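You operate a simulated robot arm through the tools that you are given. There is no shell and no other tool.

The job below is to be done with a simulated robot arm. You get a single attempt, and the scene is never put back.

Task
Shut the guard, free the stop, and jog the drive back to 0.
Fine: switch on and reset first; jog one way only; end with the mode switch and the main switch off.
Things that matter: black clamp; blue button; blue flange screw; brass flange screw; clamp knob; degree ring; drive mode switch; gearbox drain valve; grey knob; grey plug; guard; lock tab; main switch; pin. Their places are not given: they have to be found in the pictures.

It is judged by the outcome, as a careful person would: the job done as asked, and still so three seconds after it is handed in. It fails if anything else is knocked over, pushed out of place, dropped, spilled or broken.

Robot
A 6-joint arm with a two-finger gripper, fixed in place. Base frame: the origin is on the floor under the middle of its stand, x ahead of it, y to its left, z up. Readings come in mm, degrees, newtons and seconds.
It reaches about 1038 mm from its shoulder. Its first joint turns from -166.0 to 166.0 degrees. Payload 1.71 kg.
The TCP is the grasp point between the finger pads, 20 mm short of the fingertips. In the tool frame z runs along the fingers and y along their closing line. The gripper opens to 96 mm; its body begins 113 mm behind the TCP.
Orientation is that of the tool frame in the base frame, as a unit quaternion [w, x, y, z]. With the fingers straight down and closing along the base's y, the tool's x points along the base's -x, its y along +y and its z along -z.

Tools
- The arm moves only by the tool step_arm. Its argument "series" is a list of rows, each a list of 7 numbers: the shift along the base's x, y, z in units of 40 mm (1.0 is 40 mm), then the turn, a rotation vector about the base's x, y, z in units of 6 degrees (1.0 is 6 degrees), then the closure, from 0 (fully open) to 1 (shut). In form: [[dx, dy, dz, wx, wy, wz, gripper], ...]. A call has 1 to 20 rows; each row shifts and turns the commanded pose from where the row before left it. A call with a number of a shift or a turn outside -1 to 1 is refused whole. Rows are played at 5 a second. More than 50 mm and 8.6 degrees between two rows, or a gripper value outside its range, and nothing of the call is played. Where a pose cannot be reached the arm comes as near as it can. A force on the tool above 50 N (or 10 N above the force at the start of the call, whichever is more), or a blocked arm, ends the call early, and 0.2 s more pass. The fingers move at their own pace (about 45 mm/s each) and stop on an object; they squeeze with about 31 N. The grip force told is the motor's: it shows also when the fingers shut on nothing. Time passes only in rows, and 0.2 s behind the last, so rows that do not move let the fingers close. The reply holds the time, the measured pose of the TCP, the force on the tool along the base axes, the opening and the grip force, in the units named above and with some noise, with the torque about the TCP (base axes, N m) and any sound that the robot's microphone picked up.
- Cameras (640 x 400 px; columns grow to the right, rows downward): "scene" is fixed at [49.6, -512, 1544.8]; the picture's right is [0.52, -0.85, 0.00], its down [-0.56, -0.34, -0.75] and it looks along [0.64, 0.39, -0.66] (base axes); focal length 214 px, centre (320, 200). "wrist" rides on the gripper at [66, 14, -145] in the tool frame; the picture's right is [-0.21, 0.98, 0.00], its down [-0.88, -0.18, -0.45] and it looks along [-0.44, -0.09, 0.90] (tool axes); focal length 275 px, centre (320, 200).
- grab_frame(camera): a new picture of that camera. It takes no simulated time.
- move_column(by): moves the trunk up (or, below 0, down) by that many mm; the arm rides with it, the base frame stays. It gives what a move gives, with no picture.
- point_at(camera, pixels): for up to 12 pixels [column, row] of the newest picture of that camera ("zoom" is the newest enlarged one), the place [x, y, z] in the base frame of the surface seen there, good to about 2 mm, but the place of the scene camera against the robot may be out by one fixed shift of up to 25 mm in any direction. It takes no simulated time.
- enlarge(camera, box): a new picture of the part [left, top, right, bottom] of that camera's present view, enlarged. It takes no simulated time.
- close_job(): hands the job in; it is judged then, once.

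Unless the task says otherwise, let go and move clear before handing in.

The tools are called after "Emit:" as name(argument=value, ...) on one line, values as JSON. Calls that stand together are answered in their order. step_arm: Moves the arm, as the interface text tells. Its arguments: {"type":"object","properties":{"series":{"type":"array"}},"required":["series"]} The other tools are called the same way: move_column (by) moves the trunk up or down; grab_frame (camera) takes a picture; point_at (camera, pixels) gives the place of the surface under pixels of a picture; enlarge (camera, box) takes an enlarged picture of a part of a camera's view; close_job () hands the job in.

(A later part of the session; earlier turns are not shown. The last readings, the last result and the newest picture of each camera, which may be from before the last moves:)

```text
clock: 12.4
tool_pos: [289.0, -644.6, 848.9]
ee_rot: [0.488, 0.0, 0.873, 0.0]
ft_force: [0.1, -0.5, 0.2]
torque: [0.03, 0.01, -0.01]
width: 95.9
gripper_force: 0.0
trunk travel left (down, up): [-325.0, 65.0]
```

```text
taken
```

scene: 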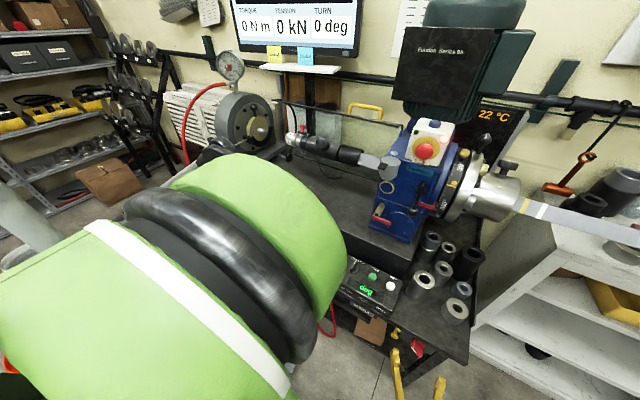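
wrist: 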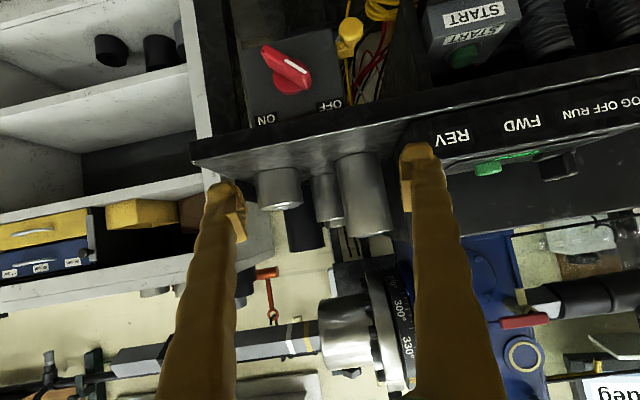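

The main switch is visible at (287,70) with its white line toward OFF, and there is also a START box at (465,30). I'll zoom in on these and measure.

Emit:
enlarge(camera="wrist", box=[230, 10, 390, 140])

Emit:
enlarge(camera="wrist", box=[400, 0, 640, 180])

Emit:
point_at(camera="wrist", pixels=[[287, 70], [268, 55], [300, 85], [265, 118], [330, 104], [250, 60], [340, 60], [310, 40], [345, 40], [470, 60], [350, 115], [300, 140]])

```text
3.08 times, centred on (310, 75) of wrist
```

zoom: 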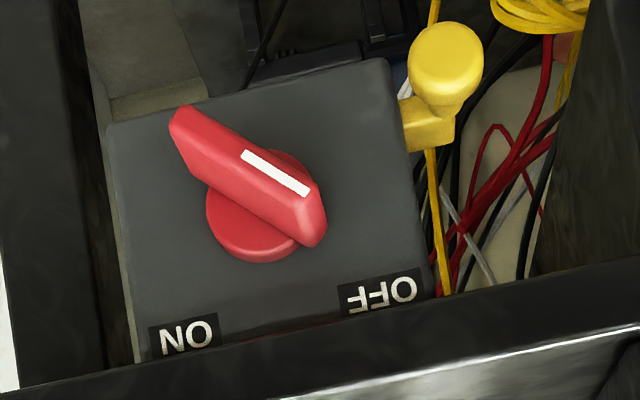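

```text
2.22 times, centred on (520, 90) of wrist
```

zoom: 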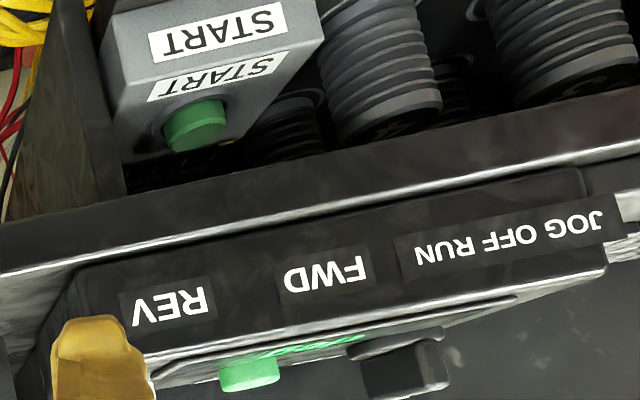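

```text
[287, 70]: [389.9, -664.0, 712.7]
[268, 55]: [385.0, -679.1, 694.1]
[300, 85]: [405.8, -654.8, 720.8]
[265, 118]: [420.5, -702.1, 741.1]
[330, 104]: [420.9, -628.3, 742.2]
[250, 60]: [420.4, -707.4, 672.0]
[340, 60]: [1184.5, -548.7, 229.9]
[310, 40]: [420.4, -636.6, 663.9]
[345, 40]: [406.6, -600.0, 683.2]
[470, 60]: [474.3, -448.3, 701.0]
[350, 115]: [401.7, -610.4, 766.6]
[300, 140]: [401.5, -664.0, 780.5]
```

The main switch plate is at x≈420 and the handle is centred near (390,-664,705); its bar points to OFF at upper left, so ON needs +90° about base x. Before acting I'll look at the ring and flange from lower down.

Emit:
step_arm(series=[[0, 0, 0.8, 0, 0, 0, 0], [0, 0, 0.8, 0, 0, 0, 0], [0, 0, 0.8, 0, 0, 0, 0], [0, 0, 0.8, 0, 0, 0, 0], [0, 0, 0.8, 0, 0, 0, 0], [0, 0, 0, 0, 0, 0, 0]])

Emit:
grab_frame(camera="wrist")

Emit:
enlarge(camera="wrist", box=[230, 100, 430, 260])

Emit:
enlarge(camera="wrist", box=[420, 60, 600, 260])

Emit:
enlarge(camera="wrist", box=[60, 120, 260, 260])

```text
clock: 13.8
tool_pos: [289.3, -642.9, 1009.6]
ee_rot: [0.488, -0.001, 0.873, 0.0]
ft_force: [-0.3, -0.1, 1.3]
torque: [-0.01, 0.0, -0.05]
width: 96.0
gripper_force: 0.0
trunk travel left (down, up): [-325.0, 65.0]
```

```text
taken
```

wrist: 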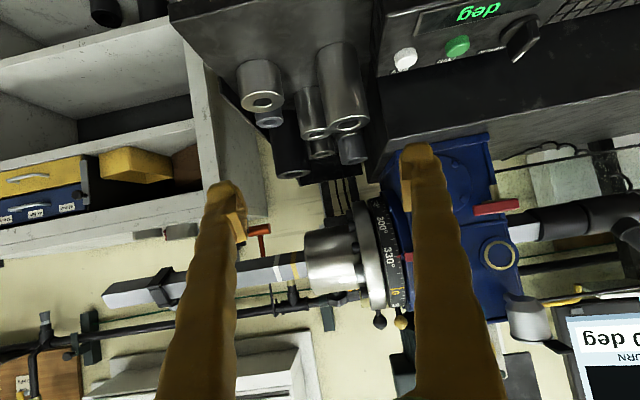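

```text
2.50 times, centred on (330, 180) of wrist
```

zoom: 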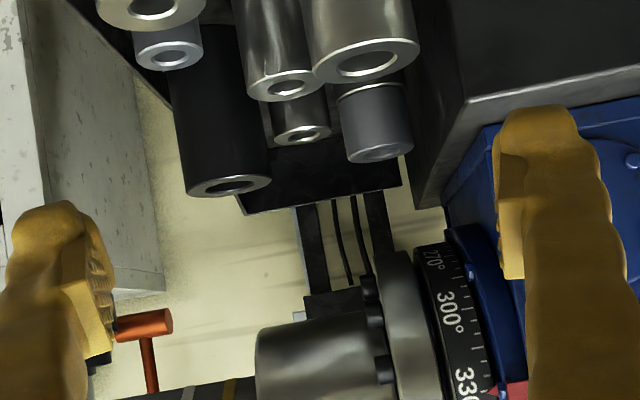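

```text
2.00 times, centred on (510, 160) of wrist
```

zoom: 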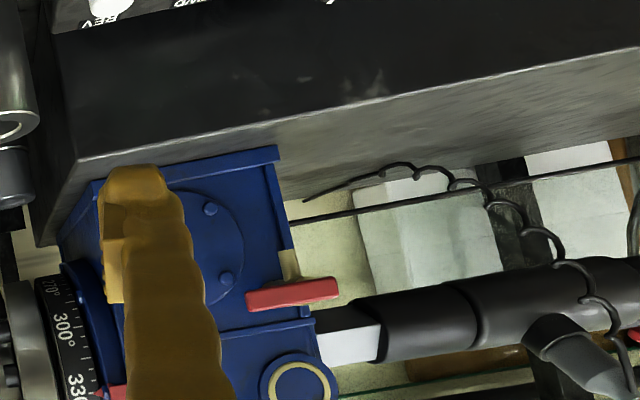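

```text
2.86 times, centred on (160, 190) of wrist
```

zoom: 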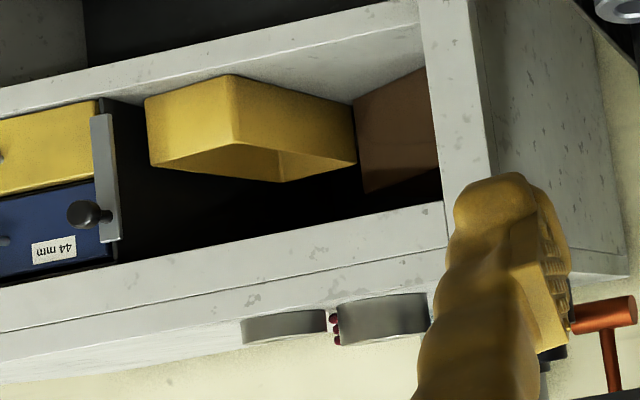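

The bar's clamp hangs free above the cabinet, so "the stop" is most likely the latched red STOP mushroom (the red lamp is lit). I'll inspect the mushroom and the other parts very closely from the scene camera.

Emit:
enlarge(camera="scene", box=[408, 136, 440, 164])

Emit:
enlarge(camera="scene", box=[440, 120, 500, 160])

Emit:
enlarge(camera="scene", box=[460, 150, 500, 215])

Emit:
enlarge(camera="scene", box=[225, 90, 305, 150])

Emit:
enlarge(camera="scene", box=[370, 140, 420, 180])

Emit:
enlarge(camera="scene", box=[285, 120, 345, 160])

Emit:
enlarge(camera="scene", box=[425, 195, 475, 235])

```text
14.29 times, centred on (424, 150) of scene
```

zoom: 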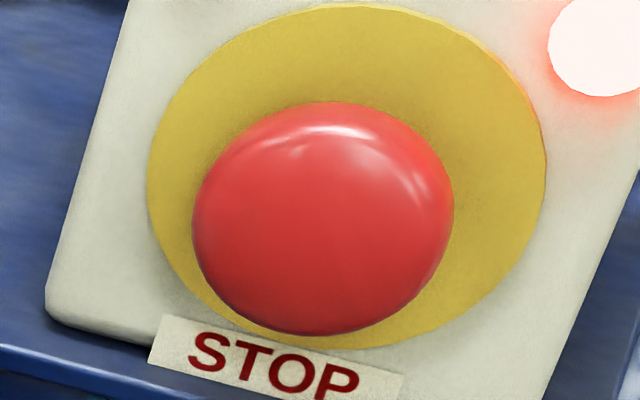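

```text
10.00 times, centred on (470, 140) of scene
```

zoom: 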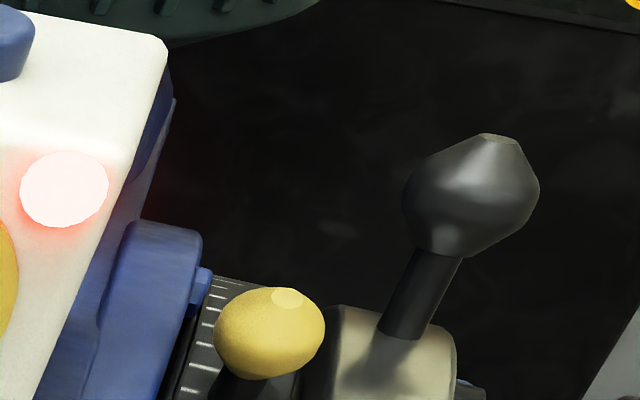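

```text
6.15 times, centred on (480, 182) of scene
```

zoom: 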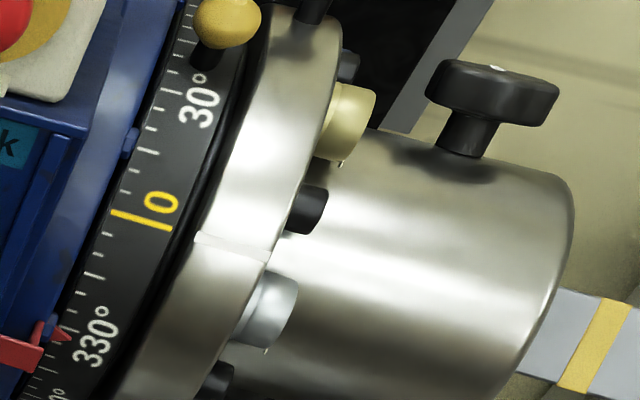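

```text
6.67 times, centred on (265, 120) of scene
```

zoom: 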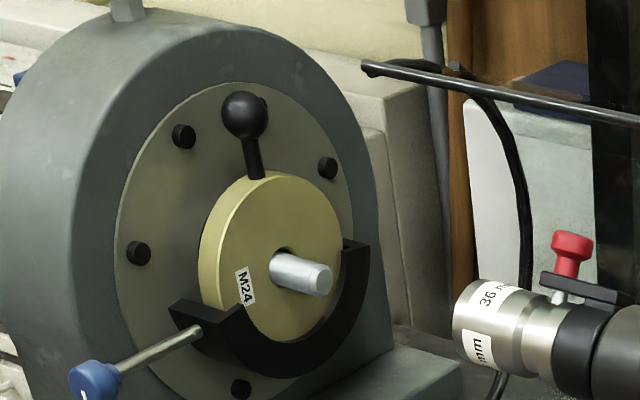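

```text
10.00 times, centred on (395, 160) of scene
```

zoom: 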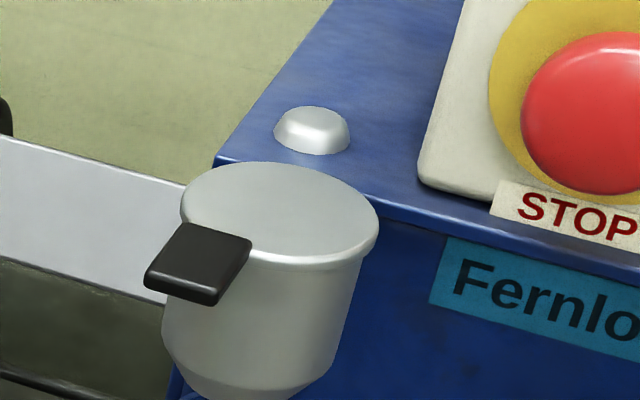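

```text
10.00 times, centred on (315, 140) of scene
```

zoom: 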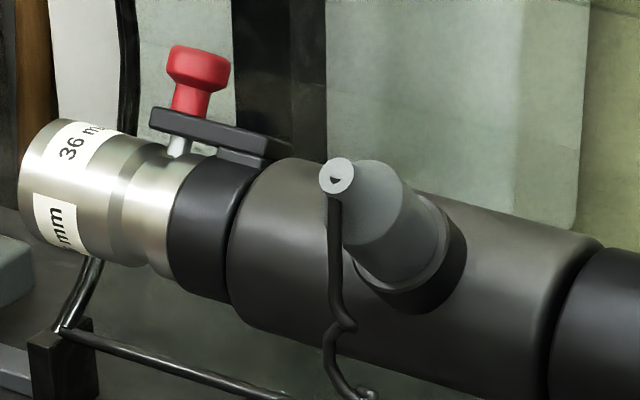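

```text
10.00 times, centred on (450, 215) of scene
```

zoom: 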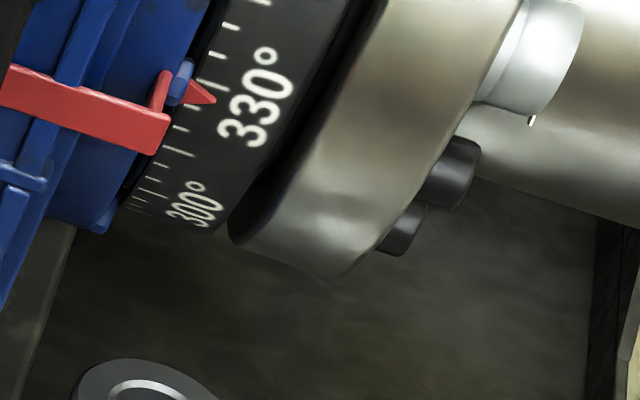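

The mushroom is the STOP with its red lamp lit; the red pin and lock tab belong to the 36 mm socket, and the flange screws are not part of this job. I'll do the guard first, so I'm raising the arm and squaring the tool before going to the yellow handle.

Emit:
step_arm(series=[[0, 0.8, 0.9, 0, 0.88, 0, 0], [0, 0.8, 0.9, 0, 0.88, 0, 0], [0, 0.8, 0.9, 0, 0.88, 0, 0], [0, 0.8, 0.9, 0, 0.88, 0, 0], [0, 0.8, 0.9, 0, 0.88, 0, 0], [0, 0.8, 0.9, 0, 0.88, 0, 0], [0.3, 0.8, 0.9, 0, 0.88, 0, 0], [0.3, 0.8, 0.9, 0, 0.88, 0, 0], [0.3, 0.8, 0.9, 0, 0.88, 0, 0], [0.3, 0.8, 0.9, 0, 0.88, 0, 0], [0.3, 0.8, 0.9, 0, 0.88, 0, 0], [0.4, 0.8, 0.9, 0, 0, 0, 0], [0.4, 0.4, 0.9, 0, 0, 0, 0], [0, 0, 0, 0, 0, 0, 0]])

Emit:
grab_frame(camera="wrist")

```text
refused: row 12 steps farther than a row can; nothing moved
```

```text
taken
```

wrist: 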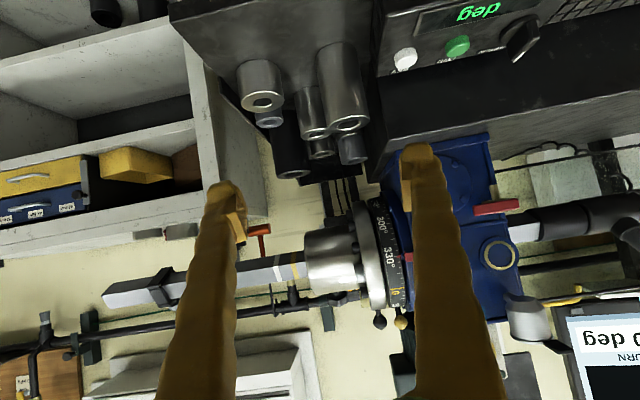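

The call was refused because row 12 was too long, so nothing moved. I'll resend it with shorter rows.

Emit:
step_arm(series=[[0, 0.75, 0.9, 0, 0.88, 0, 0], [0, 0.75, 0.9, 0, 0.88, 0, 0], [0, 0.75, 0.9, 0, 0.88, 0, 0], [0, 0.75, 0.9, 0, 0.88, 0, 0], [0, 0.75, 0.9, 0, 0.88, 0, 0], [0, 0.75, 0.9, 0, 0.88, 0, 0], [0.3, 0.75, 0.9, 0, 0.88, 0, 0], [0.3, 0.75, 0.9, 0, 0.88, 0, 0], [0.3, 0.75, 0.9, 0, 0.88, 0, 0], [0.3, 0.75, 0.9, 0, 0.88, 0, 0], [0.3, 0.75, 0.9, 0, 0.88, 0, 0], [0.4, 0.7, 0.9, 0, 0, 0, 0], [0.4, 0.7, 0.9, 0, 0, 0, 0], [0, 0, 0, 0, 0, 0, 0]])

Emit:
grab_frame(camera="wrist")

```text
clock: 16.8
tool_pos: [381.1, -258.4, 1478.4]
ee_rot: [0.003, 0.0, 1.0, 0.0]
ft_force: [0.0, 0.4, 1.0]
torque: [-0.01, 0.03, -0.02]
width: 96.0
gripper_force: 0.1
trunk travel left (down, up): [-325.0, 65.0]
```

```text
taken
```

wrist: 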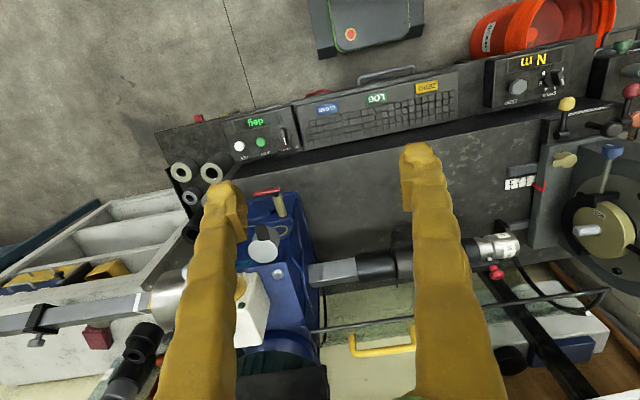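

Tool is squared at (381,-258,1478). Now I'll yaw it −90° so the fingers close along base x across the handle bar, with the camera on the left side.

Emit:
step_arm(series=[[0.2, 0.1, 0, 0, 0, -1, 0], [0.2, 0.1, 0, 0, 0, -1, 0], [0.2, 0.1, 0, 0, 0, -1, 0], [0.2, 0.1, 0, 0, 0, -1, 0], [0.2, 0.1, 0, 0, 0, -1, 0], [0.2, 0.1, 0, 0, 0, -1, 0], [0.2, 0.1, 0, 0, 0, -1, 0], [0.2, 0.1, 0, 0, 0, -1, 0], [0.2, 0.1, 0, 0, 0, -1, 0], [0.2, 0.1, 0, 0, 0, -1, 0], [0.2, 0.1, 0, 0, 0, -1, 0], [0.2, 0.1, 0, 0, 0, -1, 0], [0.2, 0.1, 0, 0, 0, -1, 0], [0.2, 0.1, 0, 0, 0, -1, 0], [0.2, 0.1, 0, 0, 0, -1, 0], [0, 0, 0, 0, 0, 0, 0]])

Emit:
grab_frame(camera="wrist")

Emit:
grab_frame(camera="scene")

```text
clock: 20.2
tool_pos: [501.8, -199.4, 1478.4]
ee_rot: [0.002, 0.708, 0.707, -0.004]
ft_force: [0.5, 0.3, 0.2]
torque: [0.01, 0.05, 0.0]
width: 96.0
gripper_force: 0.1
trunk travel left (down, up): [-325.0, 65.0]
```

```text
taken
```

wrist: 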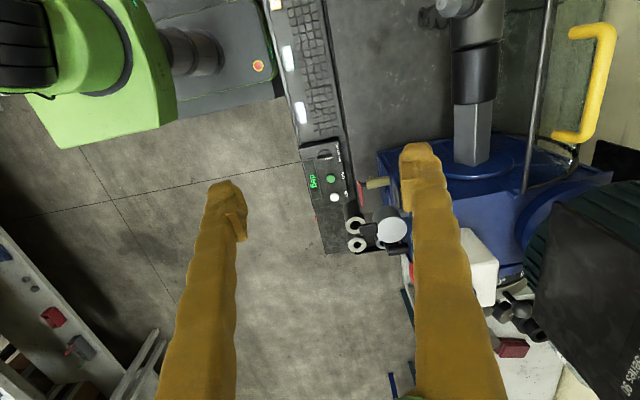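

```text
taken
```

scene: 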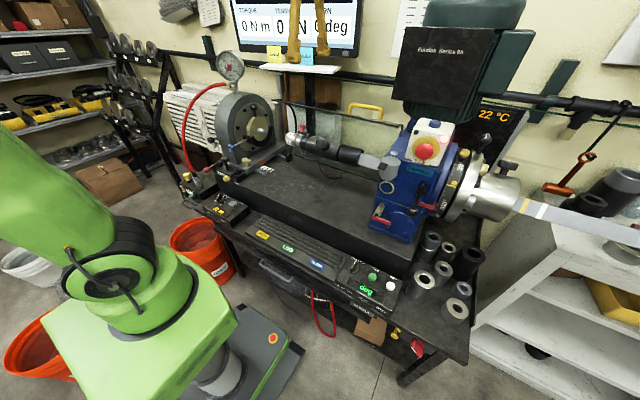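

The yaw worked; the handle is at (595,85) and the gearbox face at (475,170) in the wrist view. I'll zoom in to see the guard's gearbox-side end and measure the handle.

Emit:
enlarge(camera="wrist", box=[440, 0, 640, 220])

Emit:
point_at(camera="wrist", pixels=[[600, 70], [595, 100], [575, 32], [560, 135], [541, 90], [548, 20], [524, 185], [605, 40], [580, 125], [475, 120]])

```text
1.82 times, centred on (540, 110) of wrist
```

zoom: 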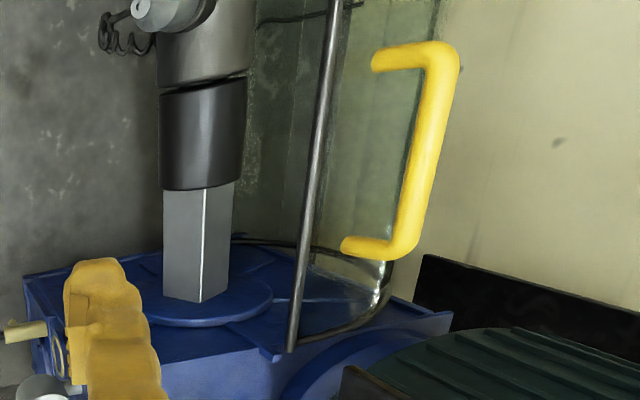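

```text
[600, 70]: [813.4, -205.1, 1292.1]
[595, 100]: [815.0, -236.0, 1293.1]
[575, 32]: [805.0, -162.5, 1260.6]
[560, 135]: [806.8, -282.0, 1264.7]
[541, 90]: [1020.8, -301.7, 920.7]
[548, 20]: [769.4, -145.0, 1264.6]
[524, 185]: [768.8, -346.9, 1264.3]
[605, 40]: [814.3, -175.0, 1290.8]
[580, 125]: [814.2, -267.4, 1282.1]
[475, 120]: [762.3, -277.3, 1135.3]
```

The hood's cross-section is a C around the shaft axis, and the handle legs point radially from about (755,1108). The bar is centred near (814,-205,1286), so I'll move above it with the fingers part-closed.

Emit:
step_arm(series=[[0.78, -0.01, 0, 0, 0, 0, 0.2], [0.78, -0.01, 0, 0, 0, 0, 0.2], [0.78, -0.01, 0, 0, 0, 0, 0.2], [0.78, -0.01, 0, 0, 0, 0, 0.3], [0.78, -0.01, 0, 0, 0, 0, 0.3], [0.78, -0.01, 0, 0, 0, 0, 0.3], [0.78, -0.01, -0.4, 0, 0, 0, 0.3], [0.78, -0.01, -0.4, 0, 0, 0, 0.3], [0.78, -0.01, -0.4, 0, 0, 0, 0.3], [0.78, -0.01, -0.4, 0, 0, 0, 0.3], [0, 0, 0, 0, 0, 0, 0.3]])

Emit:
grab_frame(camera="wrist")

Emit:
grab_frame(camera="scene")

```text
clock: 22.6
tool_pos: [812.2, -202.9, 1412.9]
ee_rot: [0.001, 0.707, 0.707, -0.002]
ft_force: [-0.3, 1.2, -0.6]
torque: [-0.01, 0.06, 0.01]
width: 67.5
gripper_force: 0.2
trunk travel left (down, up): [-325.0, 65.0]
```

```text
taken
```

wrist: 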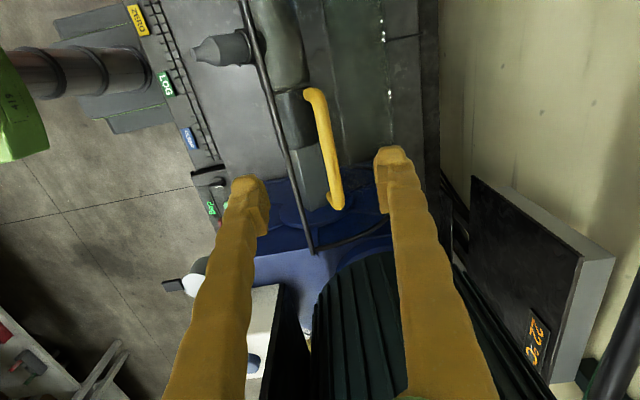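

```text
taken
```

scene: 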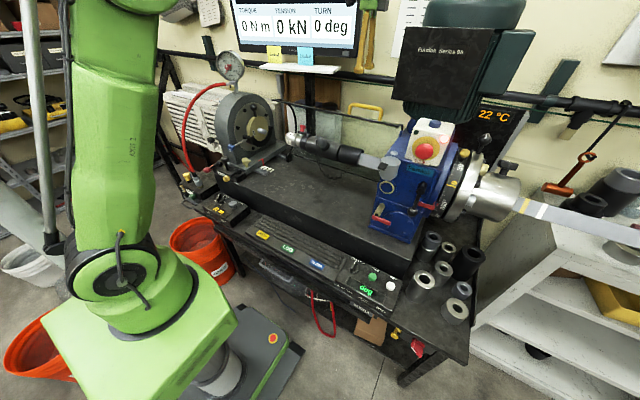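

From directly above, the handle bar (325,150) lies between the fingers and the rod in front of it at (290,150). I'll measure before descending.

Emit:
point_at(camera="wrist", pixels=[[325, 135], [330, 160], [315, 95], [337, 200], [280, 125], [295, 180], [265, 60], [310, 245], [375, 225], [350, 240]])

Emit:
enlarge(camera="wrist", box=[230, 60, 430, 270])

```text
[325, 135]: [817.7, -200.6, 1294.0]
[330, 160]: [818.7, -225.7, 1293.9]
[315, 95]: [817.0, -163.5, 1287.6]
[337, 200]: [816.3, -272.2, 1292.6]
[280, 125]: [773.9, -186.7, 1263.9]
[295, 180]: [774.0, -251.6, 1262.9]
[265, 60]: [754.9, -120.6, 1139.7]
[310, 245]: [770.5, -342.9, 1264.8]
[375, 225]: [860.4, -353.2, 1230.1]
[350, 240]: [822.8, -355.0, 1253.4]
```

```text
1.90 times, centred on (330, 165) of wrist
```

zoom: 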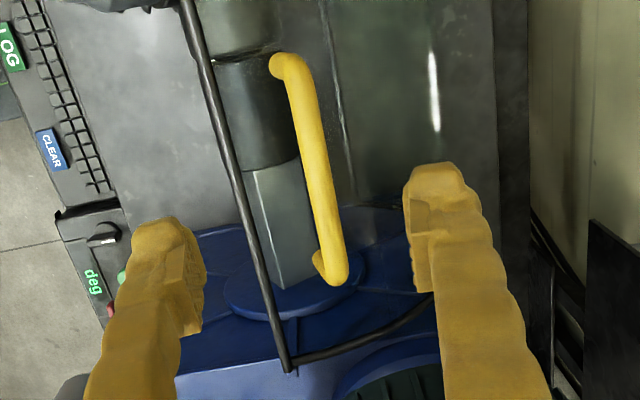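

The bar's top surface is at (818,-205,1294) and the rod top at z≈1265, so fingertips at z≈1275 clear the rod. I'll descend to TCP z≈1295 with the fingers about 67 mm open.

Emit:
step_arm(series=[[0.15, 0, -0.7, 0, 0, 0, 0.3], [0, 0, -0.7, 0, 0, 0, 0.3], [0, 0, -0.7, 0, 0, 0, 0.3], [0, 0, -0.5, 0, 0, 0, 0.3], [0, 0, -0.35, 0, 0, 0, 0.3], [0, 0, 0, 0, 0, 0, 0.3]])

Emit:
grab_frame(camera="wrist")

```text
clock: 24.0
tool_pos: [819.7, -202.2, 1293.1]
ee_rot: [0.002, 0.707, 0.707, -0.003]
ft_force: [0.1, 0.4, 0.0]
torque: [-0.02, 0.02, 0.0]
width: 67.3
gripper_force: 0.0
trunk travel left (down, up): [-325.0, 65.0]
```

```text
taken
```

wrist: 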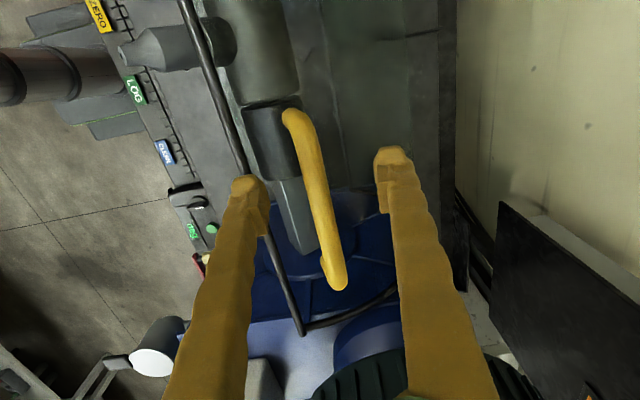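

The bar lies between the fingers with no contact force. I'll close on it.

Emit:
step_arm(series=[[0, 0, 0, 0, 0, 0, 0.6], [0, 0, 0, 0, 0, 0, 0.8], [0, 0, 0, 0, 0, 0, 1], [0, 0, 0, 0, 0, 0, 1], [0, 0, 0, 0, 0, 0, 1]])

Emit:
grab_frame(camera="wrist")

```text
clock: 25.2
tool_pos: [819.1, -203.1, 1293.8]
ee_rot: [0.001, 0.707, 0.707, -0.003]
ft_force: [-26.0, 3.9, -21.6]
torque: [0.16, 0.17, -0.17]
width: 11.3
gripper_force: 35.0
trunk travel left (down, up): [-325.0, 65.0]
```

```text
taken
```

wrist: 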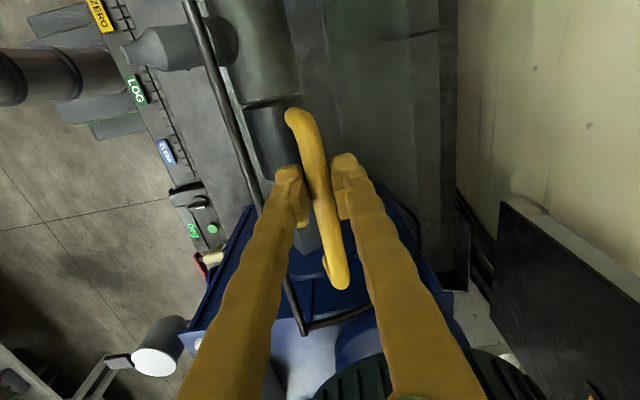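

The handle is gripped (width 11.3 mm). I'll try a small 6° swing forward about the assumed shaft axis and read the forces and where the rod goes.

Emit:
step_arm(series=[[-0.163, 0, 0.053, 0, -0.333, 0, 1], [-0.164, 0, 0.048, 0, -0.333, 0, 1], [-0.165, 0, 0.042, 0, -0.333, 0, 1], [0, 0, 0, 0, 0, 0, 1]])

Emit:
grab_frame(camera="wrist")

```text
clock: 25.9
tool_pos: [777.5, -200.2, 1316.5]
ee_rot: [0.039, 0.706, 0.706, 0.036]
ft_force: [-1.2, 0.7, 1.4]
torque: [-0.03, -0.2, 0.01]
width: 0.0
gripper_force: 28.8
trunk travel left (down, up): [-325.0, 65.0]
stopped in row 3: the force on the tool passed its limit at 53 N (the readings are from after the stop); the commanded pose is now the measured one
```

```text
taken
```

wrist: 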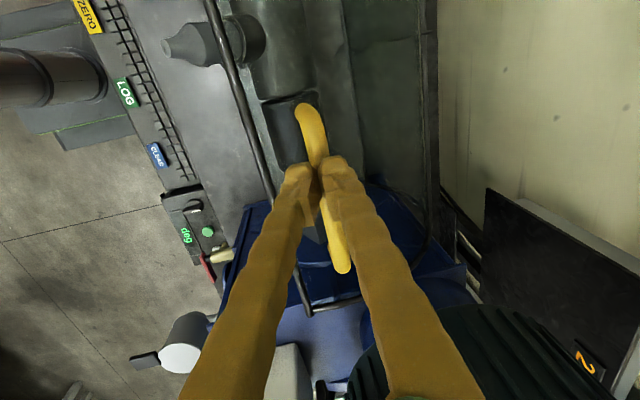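

The gripper slipped off the bar at 53 N (fingers now fully shut at (777,-200,1316)), so the guard did not follow that path. I'll check whether the guard moved at all.

Emit:
point_at(camera="wrist", pixels=[[310, 125], [342, 260], [300, 105], [245, 120], [262, 160], [310, 310], [350, 300], [225, 50]])

Emit:
grab_frame(camera="scene")

Emit:
enlarge(camera="scene", box=[270, 80, 414, 170])

Emit:
enlarge(camera="wrist", box=[160, 0, 420, 330])

```text
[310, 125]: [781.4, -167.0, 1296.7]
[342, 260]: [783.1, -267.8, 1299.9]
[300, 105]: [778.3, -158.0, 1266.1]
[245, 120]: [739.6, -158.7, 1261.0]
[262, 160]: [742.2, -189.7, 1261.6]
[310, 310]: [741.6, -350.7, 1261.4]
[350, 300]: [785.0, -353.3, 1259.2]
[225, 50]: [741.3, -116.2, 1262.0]
```

```text
taken
```

scene: 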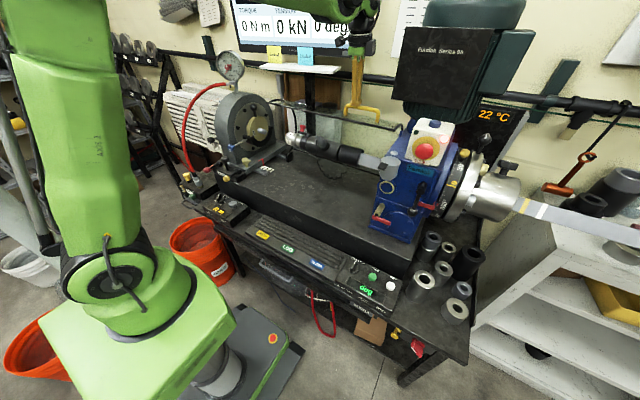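

```text
4.44 times, centred on (342, 125) of scene
```

zoom: 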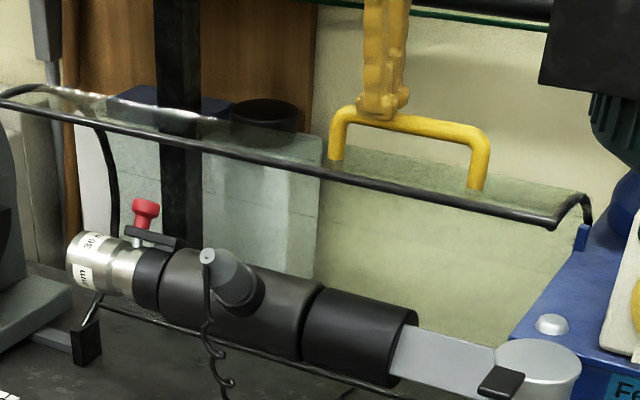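

```text
1.21 times, centred on (290, 165) of wrist
```

zoom: 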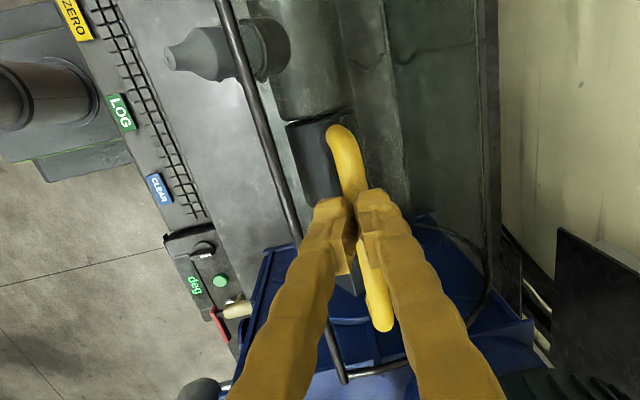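

The guard did move: the rod went from x≈774 to 741 and the handle from x≈818 to 782, so it rotates freely and the fingers just slid off the top. I'll measure the lower rod and side arc to find the true pivot.

Emit:
enlarge(camera="scene", box=[264, 84, 344, 174])

```text
4.44 times, centred on (304, 129) of scene
```

zoom: 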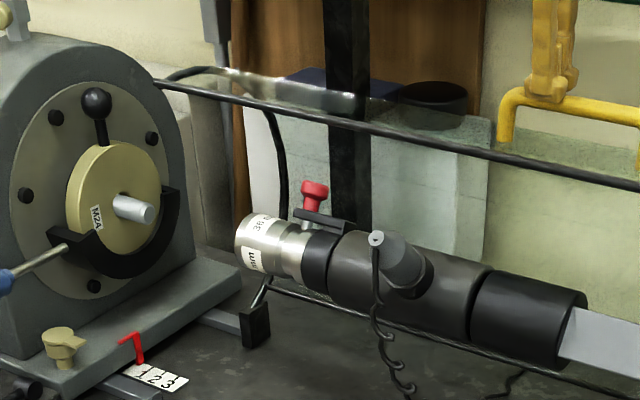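

Emit:
point_at(camera="zoom", pixels=[[268, 286], [300, 299], [340, 314], [257, 300], [288, 200], [283, 150], [240, 88], [170, 88], [350, 124], [450, 152], [255, 325], [265, 278]])

```text
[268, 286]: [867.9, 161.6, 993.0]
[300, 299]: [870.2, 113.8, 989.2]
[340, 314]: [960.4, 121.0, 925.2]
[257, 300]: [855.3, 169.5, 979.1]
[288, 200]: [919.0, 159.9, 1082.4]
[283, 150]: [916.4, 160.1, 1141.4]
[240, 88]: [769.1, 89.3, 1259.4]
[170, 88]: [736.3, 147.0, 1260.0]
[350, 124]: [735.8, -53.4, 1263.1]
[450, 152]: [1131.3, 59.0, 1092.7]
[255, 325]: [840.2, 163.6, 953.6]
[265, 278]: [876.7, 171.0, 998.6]
```

The pivot at about (755,1108) is confirmed: all guard points rotated by about 11–12°. I'll back off, realign the tool radially to the handle, and cage the bar loosely instead of squeezing it.

Emit:
step_arm(series=[[0, 0, 0.75, 0, 0, 0, 1], [0, 0, 0.75, 0, 0, 0, 0.8], [0.1, 0, 0, 0, 0.8, 0, 0.5], [0.1, 0, 0, 0, 0.8, 0, 0.45], [0.2, 0, 0, 0, 0.8, 0, 0.45], [0, 0, 0, 0, 0, 0, 0.45]])

Emit:
grab_frame(camera="wrist")

```text
clock: 27.4
tool_pos: [801.8, -202.8, 1370.2]
ee_rot: [-0.051, 0.704, 0.706, -0.055]
ft_force: [0.1, -0.1, -0.4]
torque: [0.0, 0.09, -0.02]
width: 52.8
gripper_force: 0.0
trunk travel left (down, up): [-325.0, 65.0]
```

```text
taken
```

wrist: 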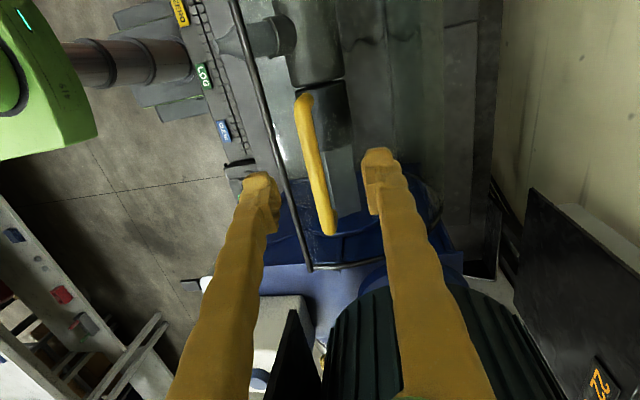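

Tool is at (801.8,-202.8,1370). I'll measure the handle and rod again to see if the guard has stayed in place.

Emit:
point_at(camera="wrist", pixels=[[314, 150], [320, 180], [306, 110], [326, 215], [260, 110], [295, 200], [310, 265], [365, 262]])

```text
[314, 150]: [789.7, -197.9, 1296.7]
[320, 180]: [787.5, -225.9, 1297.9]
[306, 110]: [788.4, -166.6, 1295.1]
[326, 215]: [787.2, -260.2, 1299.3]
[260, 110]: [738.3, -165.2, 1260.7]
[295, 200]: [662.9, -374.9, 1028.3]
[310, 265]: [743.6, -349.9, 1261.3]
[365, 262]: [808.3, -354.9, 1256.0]
```

The guard stayed put: the bar's top is at (788,-200,1297). I'll descend radially so the bar sits between the pads, with TCP at about (788,-203,1296).

Emit:
step_arm(series=[[-0.1, 0, -0.5, 0, 0, 0, 0.45], [-0.1, 0, -0.5, 0, 0, 0, 0.45], [-0.1, 0, -0.5, 0, 0, 0, 0.45], [-0.04, 0, -0.32, 0, 0, 0, 0.45], [0, 0, 0, 0, 0, 0, 0.45]])

Emit:
grab_frame(camera="wrist")

Emit:
enlarge(camera="scene", box=[330, 60, 430, 140])

```text
clock: 28.6
tool_pos: [787.6, -203.4, 1298.1]
ee_rot: [-0.051, 0.705, 0.705, -0.055]
ft_force: [-0.7, 0.1, -0.1]
torque: [0.03, -0.04, 0.0]
width: 52.7
gripper_force: 0.0
trunk travel left (down, up): [-325.0, 65.0]
```

```text
taken
```

wrist: 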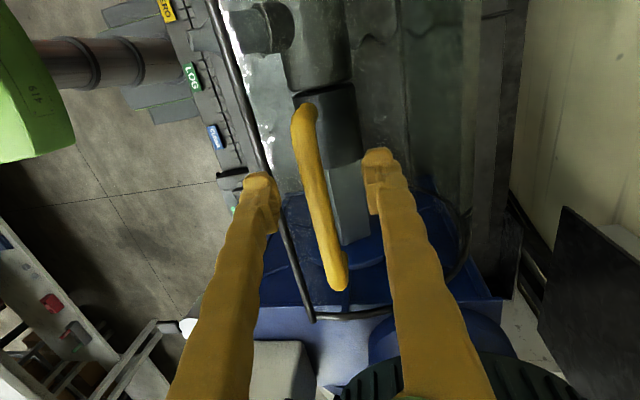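

```text
5.00 times, centred on (380, 100) of scene
```

zoom: 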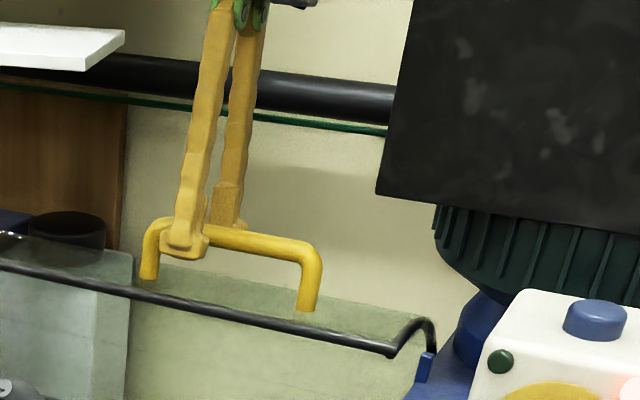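

The fingers straddle the bar cleanly. I'll narrow them to a loose cage and swing 10° further about the axis, watching the force.

Emit:
step_arm(series=[[0, 0, 0, 0, 0, 0, 0.65], [0, 0, 0, 0, 0, 0, 0.82], [0, 0, 0, 0, 0, 0, 0.82], [-0.1665, 0, 0.0255, 0, -0.333, 0, 0.82], [-0.167, 0, 0.02, 0, -0.333, 0, 0.82], [-0.168, 0, 0.014, 0, -0.333, 0, 0.82], [-0.168, 0, 0.008, 0, -0.333, 0, 0.82], [-0.1685, 0, 0.002, 0, -0.333, 0, 0.82], [0, 0, 0, 0, 0, 0, 0.82]])

Emit:
grab_frame(camera="wrist")

```text
clock: 30.6
tool_pos: [752.9, -202.3, 1299.2]
ee_rot: [0.01, 0.707, 0.707, 0.007]
ft_force: [5.7, -0.7, -2.8]
torque: [0.05, -0.03, -0.02]
width: 21.6
gripper_force: 3.4
trunk travel left (down, up): [-325.0, 65.0]
```

```text
taken
```

wrist: 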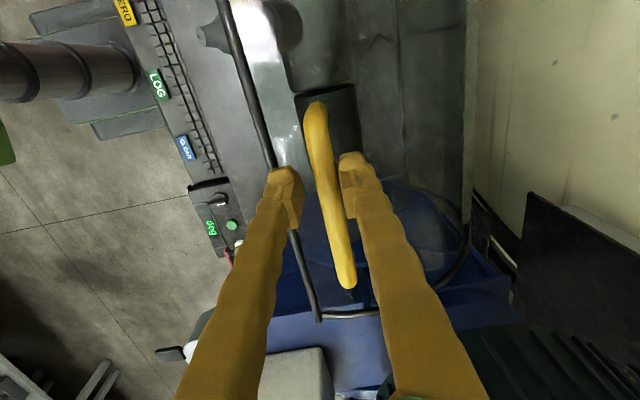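

The force is light (6 N), so the guard is following. I'll continue another 20°.

Emit:
step_arm(series=[[-0.1685, 0, -0.004, 0, -0.333, 0, 0.82], [-0.168, 0, -0.0095, 0, -0.333, 0, 0.82], [-0.168, 0, -0.016, 0, -0.333, 0, 0.82], [-0.167, 0, -0.021, 0, -0.333, 0, 0.82], [-0.166, 0, -0.027, 0, -0.333, 0, 0.82], [-0.165, 0, -0.033, 0, -0.333, 0, 0.82], [-0.164, 0, -0.039, 0, -0.333, 0, 0.82], [-0.1625, 0, -0.0445, 0, -0.333, 0, 0.82], [-0.161, 0, -0.05, 0, -0.333, 0, 0.82], [-0.159, 0, -0.056, 0, -0.333, 0, 0.82], [0, 0, 0, 0, 0, 0, 0.82]])

Emit:
grab_frame(camera="wrist")

Emit:
enlarge(camera="scene", box=[260, 70, 440, 190])

```text
clock: 33.0
tool_pos: [687.8, -200.7, 1287.4]
ee_rot: [0.132, 0.695, 0.695, 0.129]
ft_force: [4.6, -0.2, 3.1]
torque: [0.02, -0.08, 0.06]
width: 20.8
gripper_force: 2.6
trunk travel left (down, up): [-325.0, 65.0]
```

```text
taken
```

wrist: 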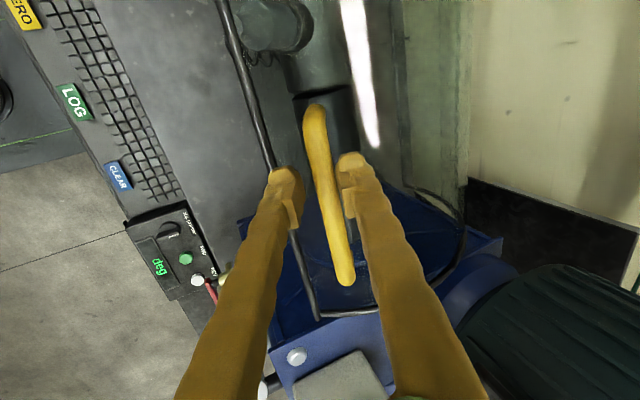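

```text
3.33 times, centred on (350, 130) of scene
```

zoom: 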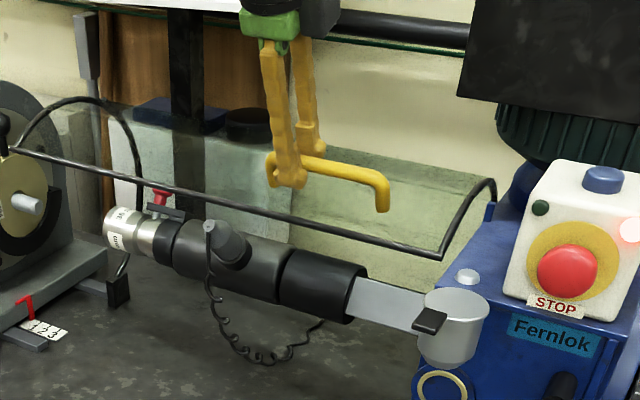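

The guard follows smoothly (4–5 N) and the rod is now over the front. I'll continue another 20°.

Emit:
step_arm(series=[[-0.157, 0, -0.061, 0, -0.333, 0, 0.82], [-0.1545, 0, -0.067, 0, -0.333, 0, 0.82], [-0.152, 0, -0.072, 0, -0.333, 0, 0.82], [-0.15, 0, -0.077, 0, -0.333, 0, 0.82], [-0.147, 0, -0.082, 0, -0.333, 0, 0.82], [-0.144, 0, -0.0875, 0, -0.333, 0, 0.82], [-0.141, 0, -0.0925, 0, -0.333, 0, 0.82], [-0.1375, 0, -0.0975, 0, -0.333, 0, 0.82], [-0.134, 0, -0.102, 0, -0.333, 0, 0.82], [-0.13, 0, -0.1065, 0, -0.333, 0, 0.82], [0, 0, 0, 0, 0, 0, 0.82]])

Emit:
grab_frame(camera="wrist")

Emit:
enlarge(camera="scene", box=[260, 70, 440, 190])

```text
clock: 35.4
tool_pos: [630.5, -200.9, 1254.4]
ee_rot: [0.253, 0.662, 0.661, 0.248]
ft_force: [1.3, -0.9, 4.2]
torque: [0.06, -0.08, -0.02]
width: 20.1
gripper_force: 2.0
trunk travel left (down, up): [-325.0, 65.0]
```

```text
taken
```

wrist: 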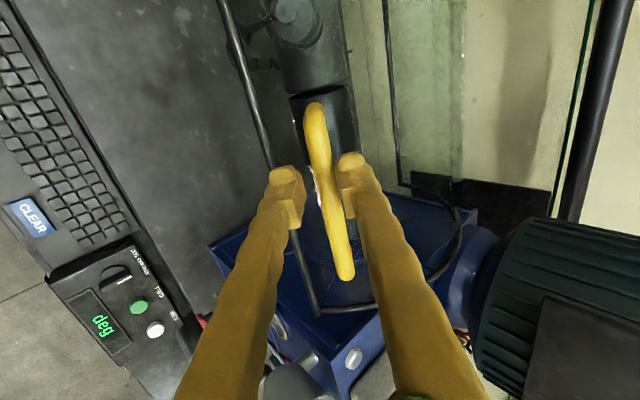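

```text
3.33 times, centred on (350, 130) of scene
```

zoom: 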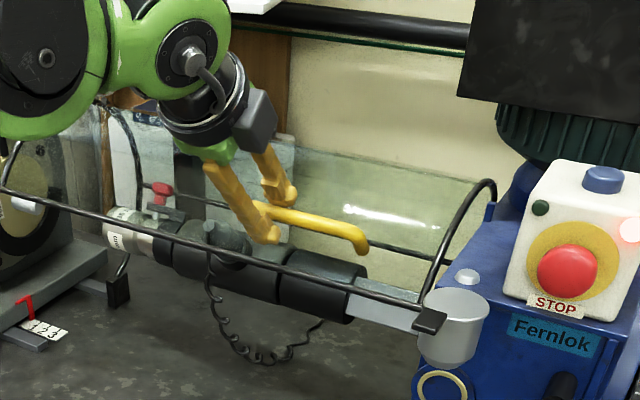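

The guard is at about 130° (handle), with the rod's end near the grey pot's black tab (zoom 428,318). I'll check the clearance there before continuing.

Emit:
enlarge(camera="scene", box=[360, 130, 430, 180])

Emit:
enlarge(camera="wrist", box=[200, 280, 400, 400])

```text
8.00 times, centred on (395, 155) of scene
```

zoom: 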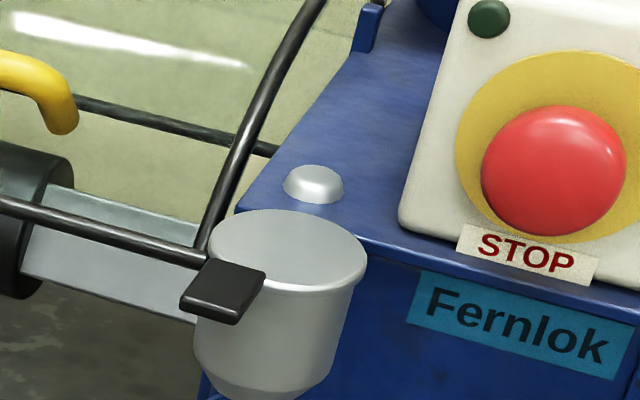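

```text
3.20 times, centred on (300, 340) of wrist
```

zoom: 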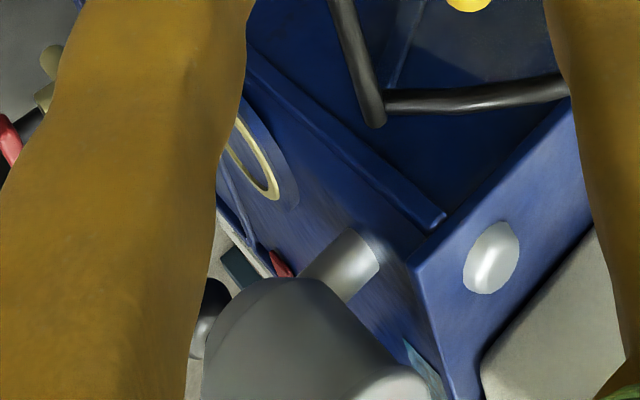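

Emit:
point_at(camera="scene", pixels=[[386, 167], [391, 167], [388, 170], [384, 168], [387, 163], [396, 160], [400, 172], [384, 162], [380, 160], [404, 163]])

Emit:
point_at(camera="zoom", pixels=[[375, 120], [360, 60], [430, 105], [310, 340], [350, 255], [420, 375], [250, 330], [490, 255]])

```text
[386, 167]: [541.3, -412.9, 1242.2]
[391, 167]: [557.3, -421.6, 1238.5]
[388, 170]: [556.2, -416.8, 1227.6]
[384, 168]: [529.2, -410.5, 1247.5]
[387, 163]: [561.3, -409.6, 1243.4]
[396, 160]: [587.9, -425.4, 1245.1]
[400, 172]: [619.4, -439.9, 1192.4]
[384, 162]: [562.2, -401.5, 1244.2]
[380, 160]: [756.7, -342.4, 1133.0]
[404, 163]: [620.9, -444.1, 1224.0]
```

```text
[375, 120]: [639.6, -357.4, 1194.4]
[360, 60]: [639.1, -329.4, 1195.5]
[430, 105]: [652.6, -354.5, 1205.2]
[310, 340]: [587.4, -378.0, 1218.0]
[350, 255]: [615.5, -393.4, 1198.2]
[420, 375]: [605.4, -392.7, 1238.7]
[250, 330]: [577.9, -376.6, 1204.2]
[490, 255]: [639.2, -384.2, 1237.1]
```

The pot's left side is at y≈-376 and the guard's end is at y≈-357, so they clear each other. I'll continue the swing.

Emit:
step_arm(series=[[-0.1265, 0, -0.111, 0, -0.333, 0, 0.82], [-0.1225, 0, -0.1155, 0, -0.333, 0, 0.82], [-0.1185, 0, -0.12, 0, -0.333, 0, 0.82], [-0.114, 0, -0.124, 0, -0.333, 0, 0.82], [-0.11, 0, -0.128, 0, -0.333, 0, 0.82], [-0.1055, 0, -0.131, 0, -0.333, 0, 0.82], [0, 0, 0, 0, 0, 0, 0.82]])

Emit:
grab_frame(camera="wrist")

Emit:
enlarge(camera="scene", box=[260, 70, 440, 190])

```text
clock: 37.0
tool_pos: [603.8, -201.9, 1226.6]
ee_rot: [0.319, 0.632, 0.63, 0.317]
ft_force: [2.1, -0.5, 3.4]
torque: [0.02, -0.06, -0.06]
width: 19.8
gripper_force: 1.9
trunk travel left (down, up): [-325.0, 65.0]
```

```text
taken
```

wrist: 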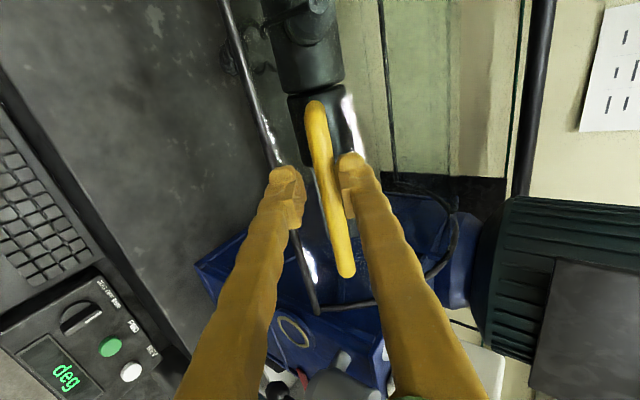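

```text
3.33 times, centred on (350, 130) of scene
```

zoom: 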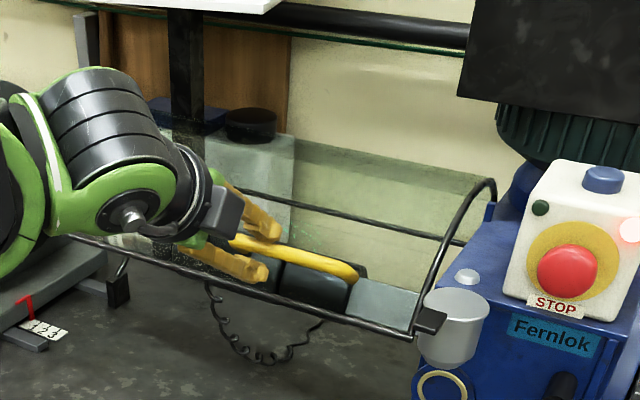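

Still light contact (3–4 N). I'll continue another 12°.

Emit:
step_arm(series=[[-0.1005, 0, -0.135, 0, -0.333, 0, 0.82], [-0.096, 0, -0.1385, 0, -0.333, 0, 0.82], [-0.091, 0, -0.1415, 0, -0.333, 0, 0.82], [-0.086, 0, -0.145, 0, -0.333, 0, 0.82], [-0.081, 0, -0.148, 0, -0.333, 0, 0.82], [-0.076, 0, -0.15, 0, -0.333, 0, 0.82], [0, 0, 0, 0, 0, 0, 0.82]])

Emit:
grab_frame(camera="wrist")

Emit:
enlarge(camera="scene", box=[260, 70, 440, 190])

```text
clock: 38.5
tool_pos: [582.2, -201.0, 1191.1]
ee_rot: [0.385, 0.595, 0.594, 0.381]
ft_force: [1.8, -0.9, 2.4]
torque: [0.0, -0.06, 0.03]
width: 19.3
gripper_force: 1.9
trunk travel left (down, up): [-325.0, 65.0]
```

```text
taken
```

wrist: 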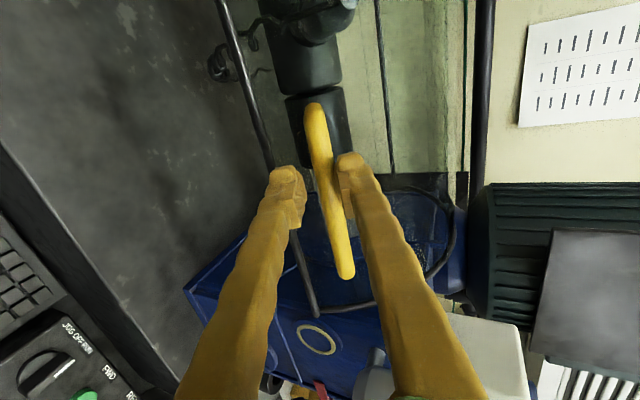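

```text
3.33 times, centred on (350, 130) of scene
```

zoom: 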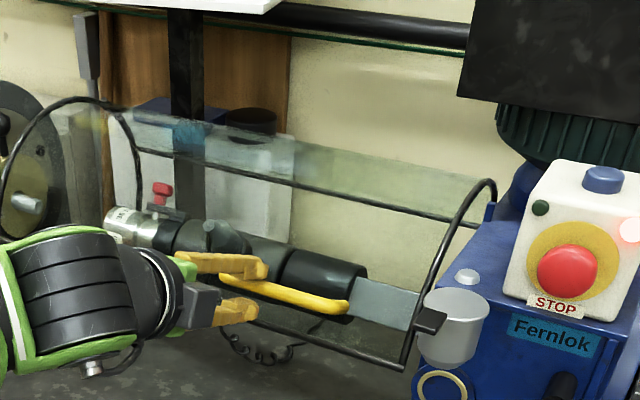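

The guard is now mostly over the shaft and contact is still light. I'll continue 12° more.

Emit:
step_arm(series=[[-0.07, 0, -0.153, 0, -0.333, 0, 0.82], [-0.065, 0, -0.1555, 0, -0.333, 0, 0.82], [-0.0595, 0, -0.1575, 0, -0.333, 0, 0.82], [-0.054, 0, -0.1595, 0, -0.333, 0, 0.82], [-0.0485, 0, -0.161, 0, -0.333, 0, 0.82], [-0.043, 0, -0.163, 0, -0.333, 0, 0.82], [0, 0, 0, 0, 0, 0, 0.82]])

Emit:
grab_frame(camera="wrist")

Emit:
enlarge(camera="scene", box=[260, 70, 440, 190])

```text
clock: 40.1
tool_pos: [567.6, -201.7, 1153.4]
ee_rot: [0.445, 0.553, 0.55, 0.441]
ft_force: [-0.8, -0.4, 2.4]
torque: [0.03, -0.05, 0.0]
width: 18.4
gripper_force: 0.9
trunk travel left (down, up): [-325.0, 65.0]
```

```text
taken
```

wrist: 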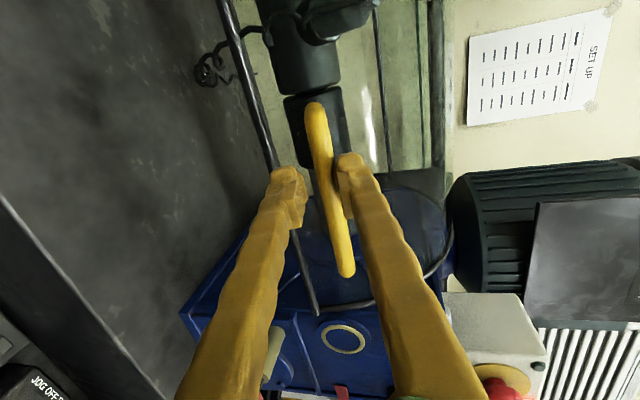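

```text
3.33 times, centred on (350, 130) of scene
```

zoom: 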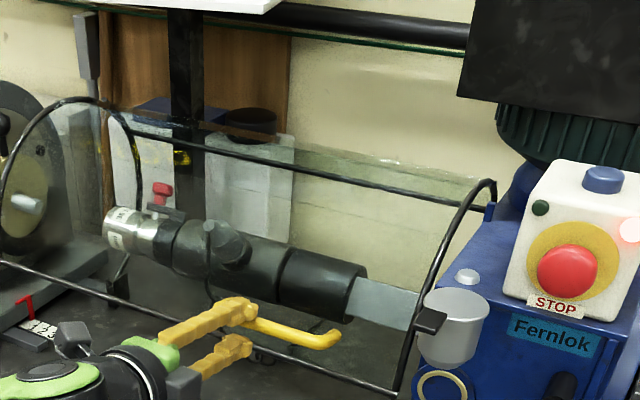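

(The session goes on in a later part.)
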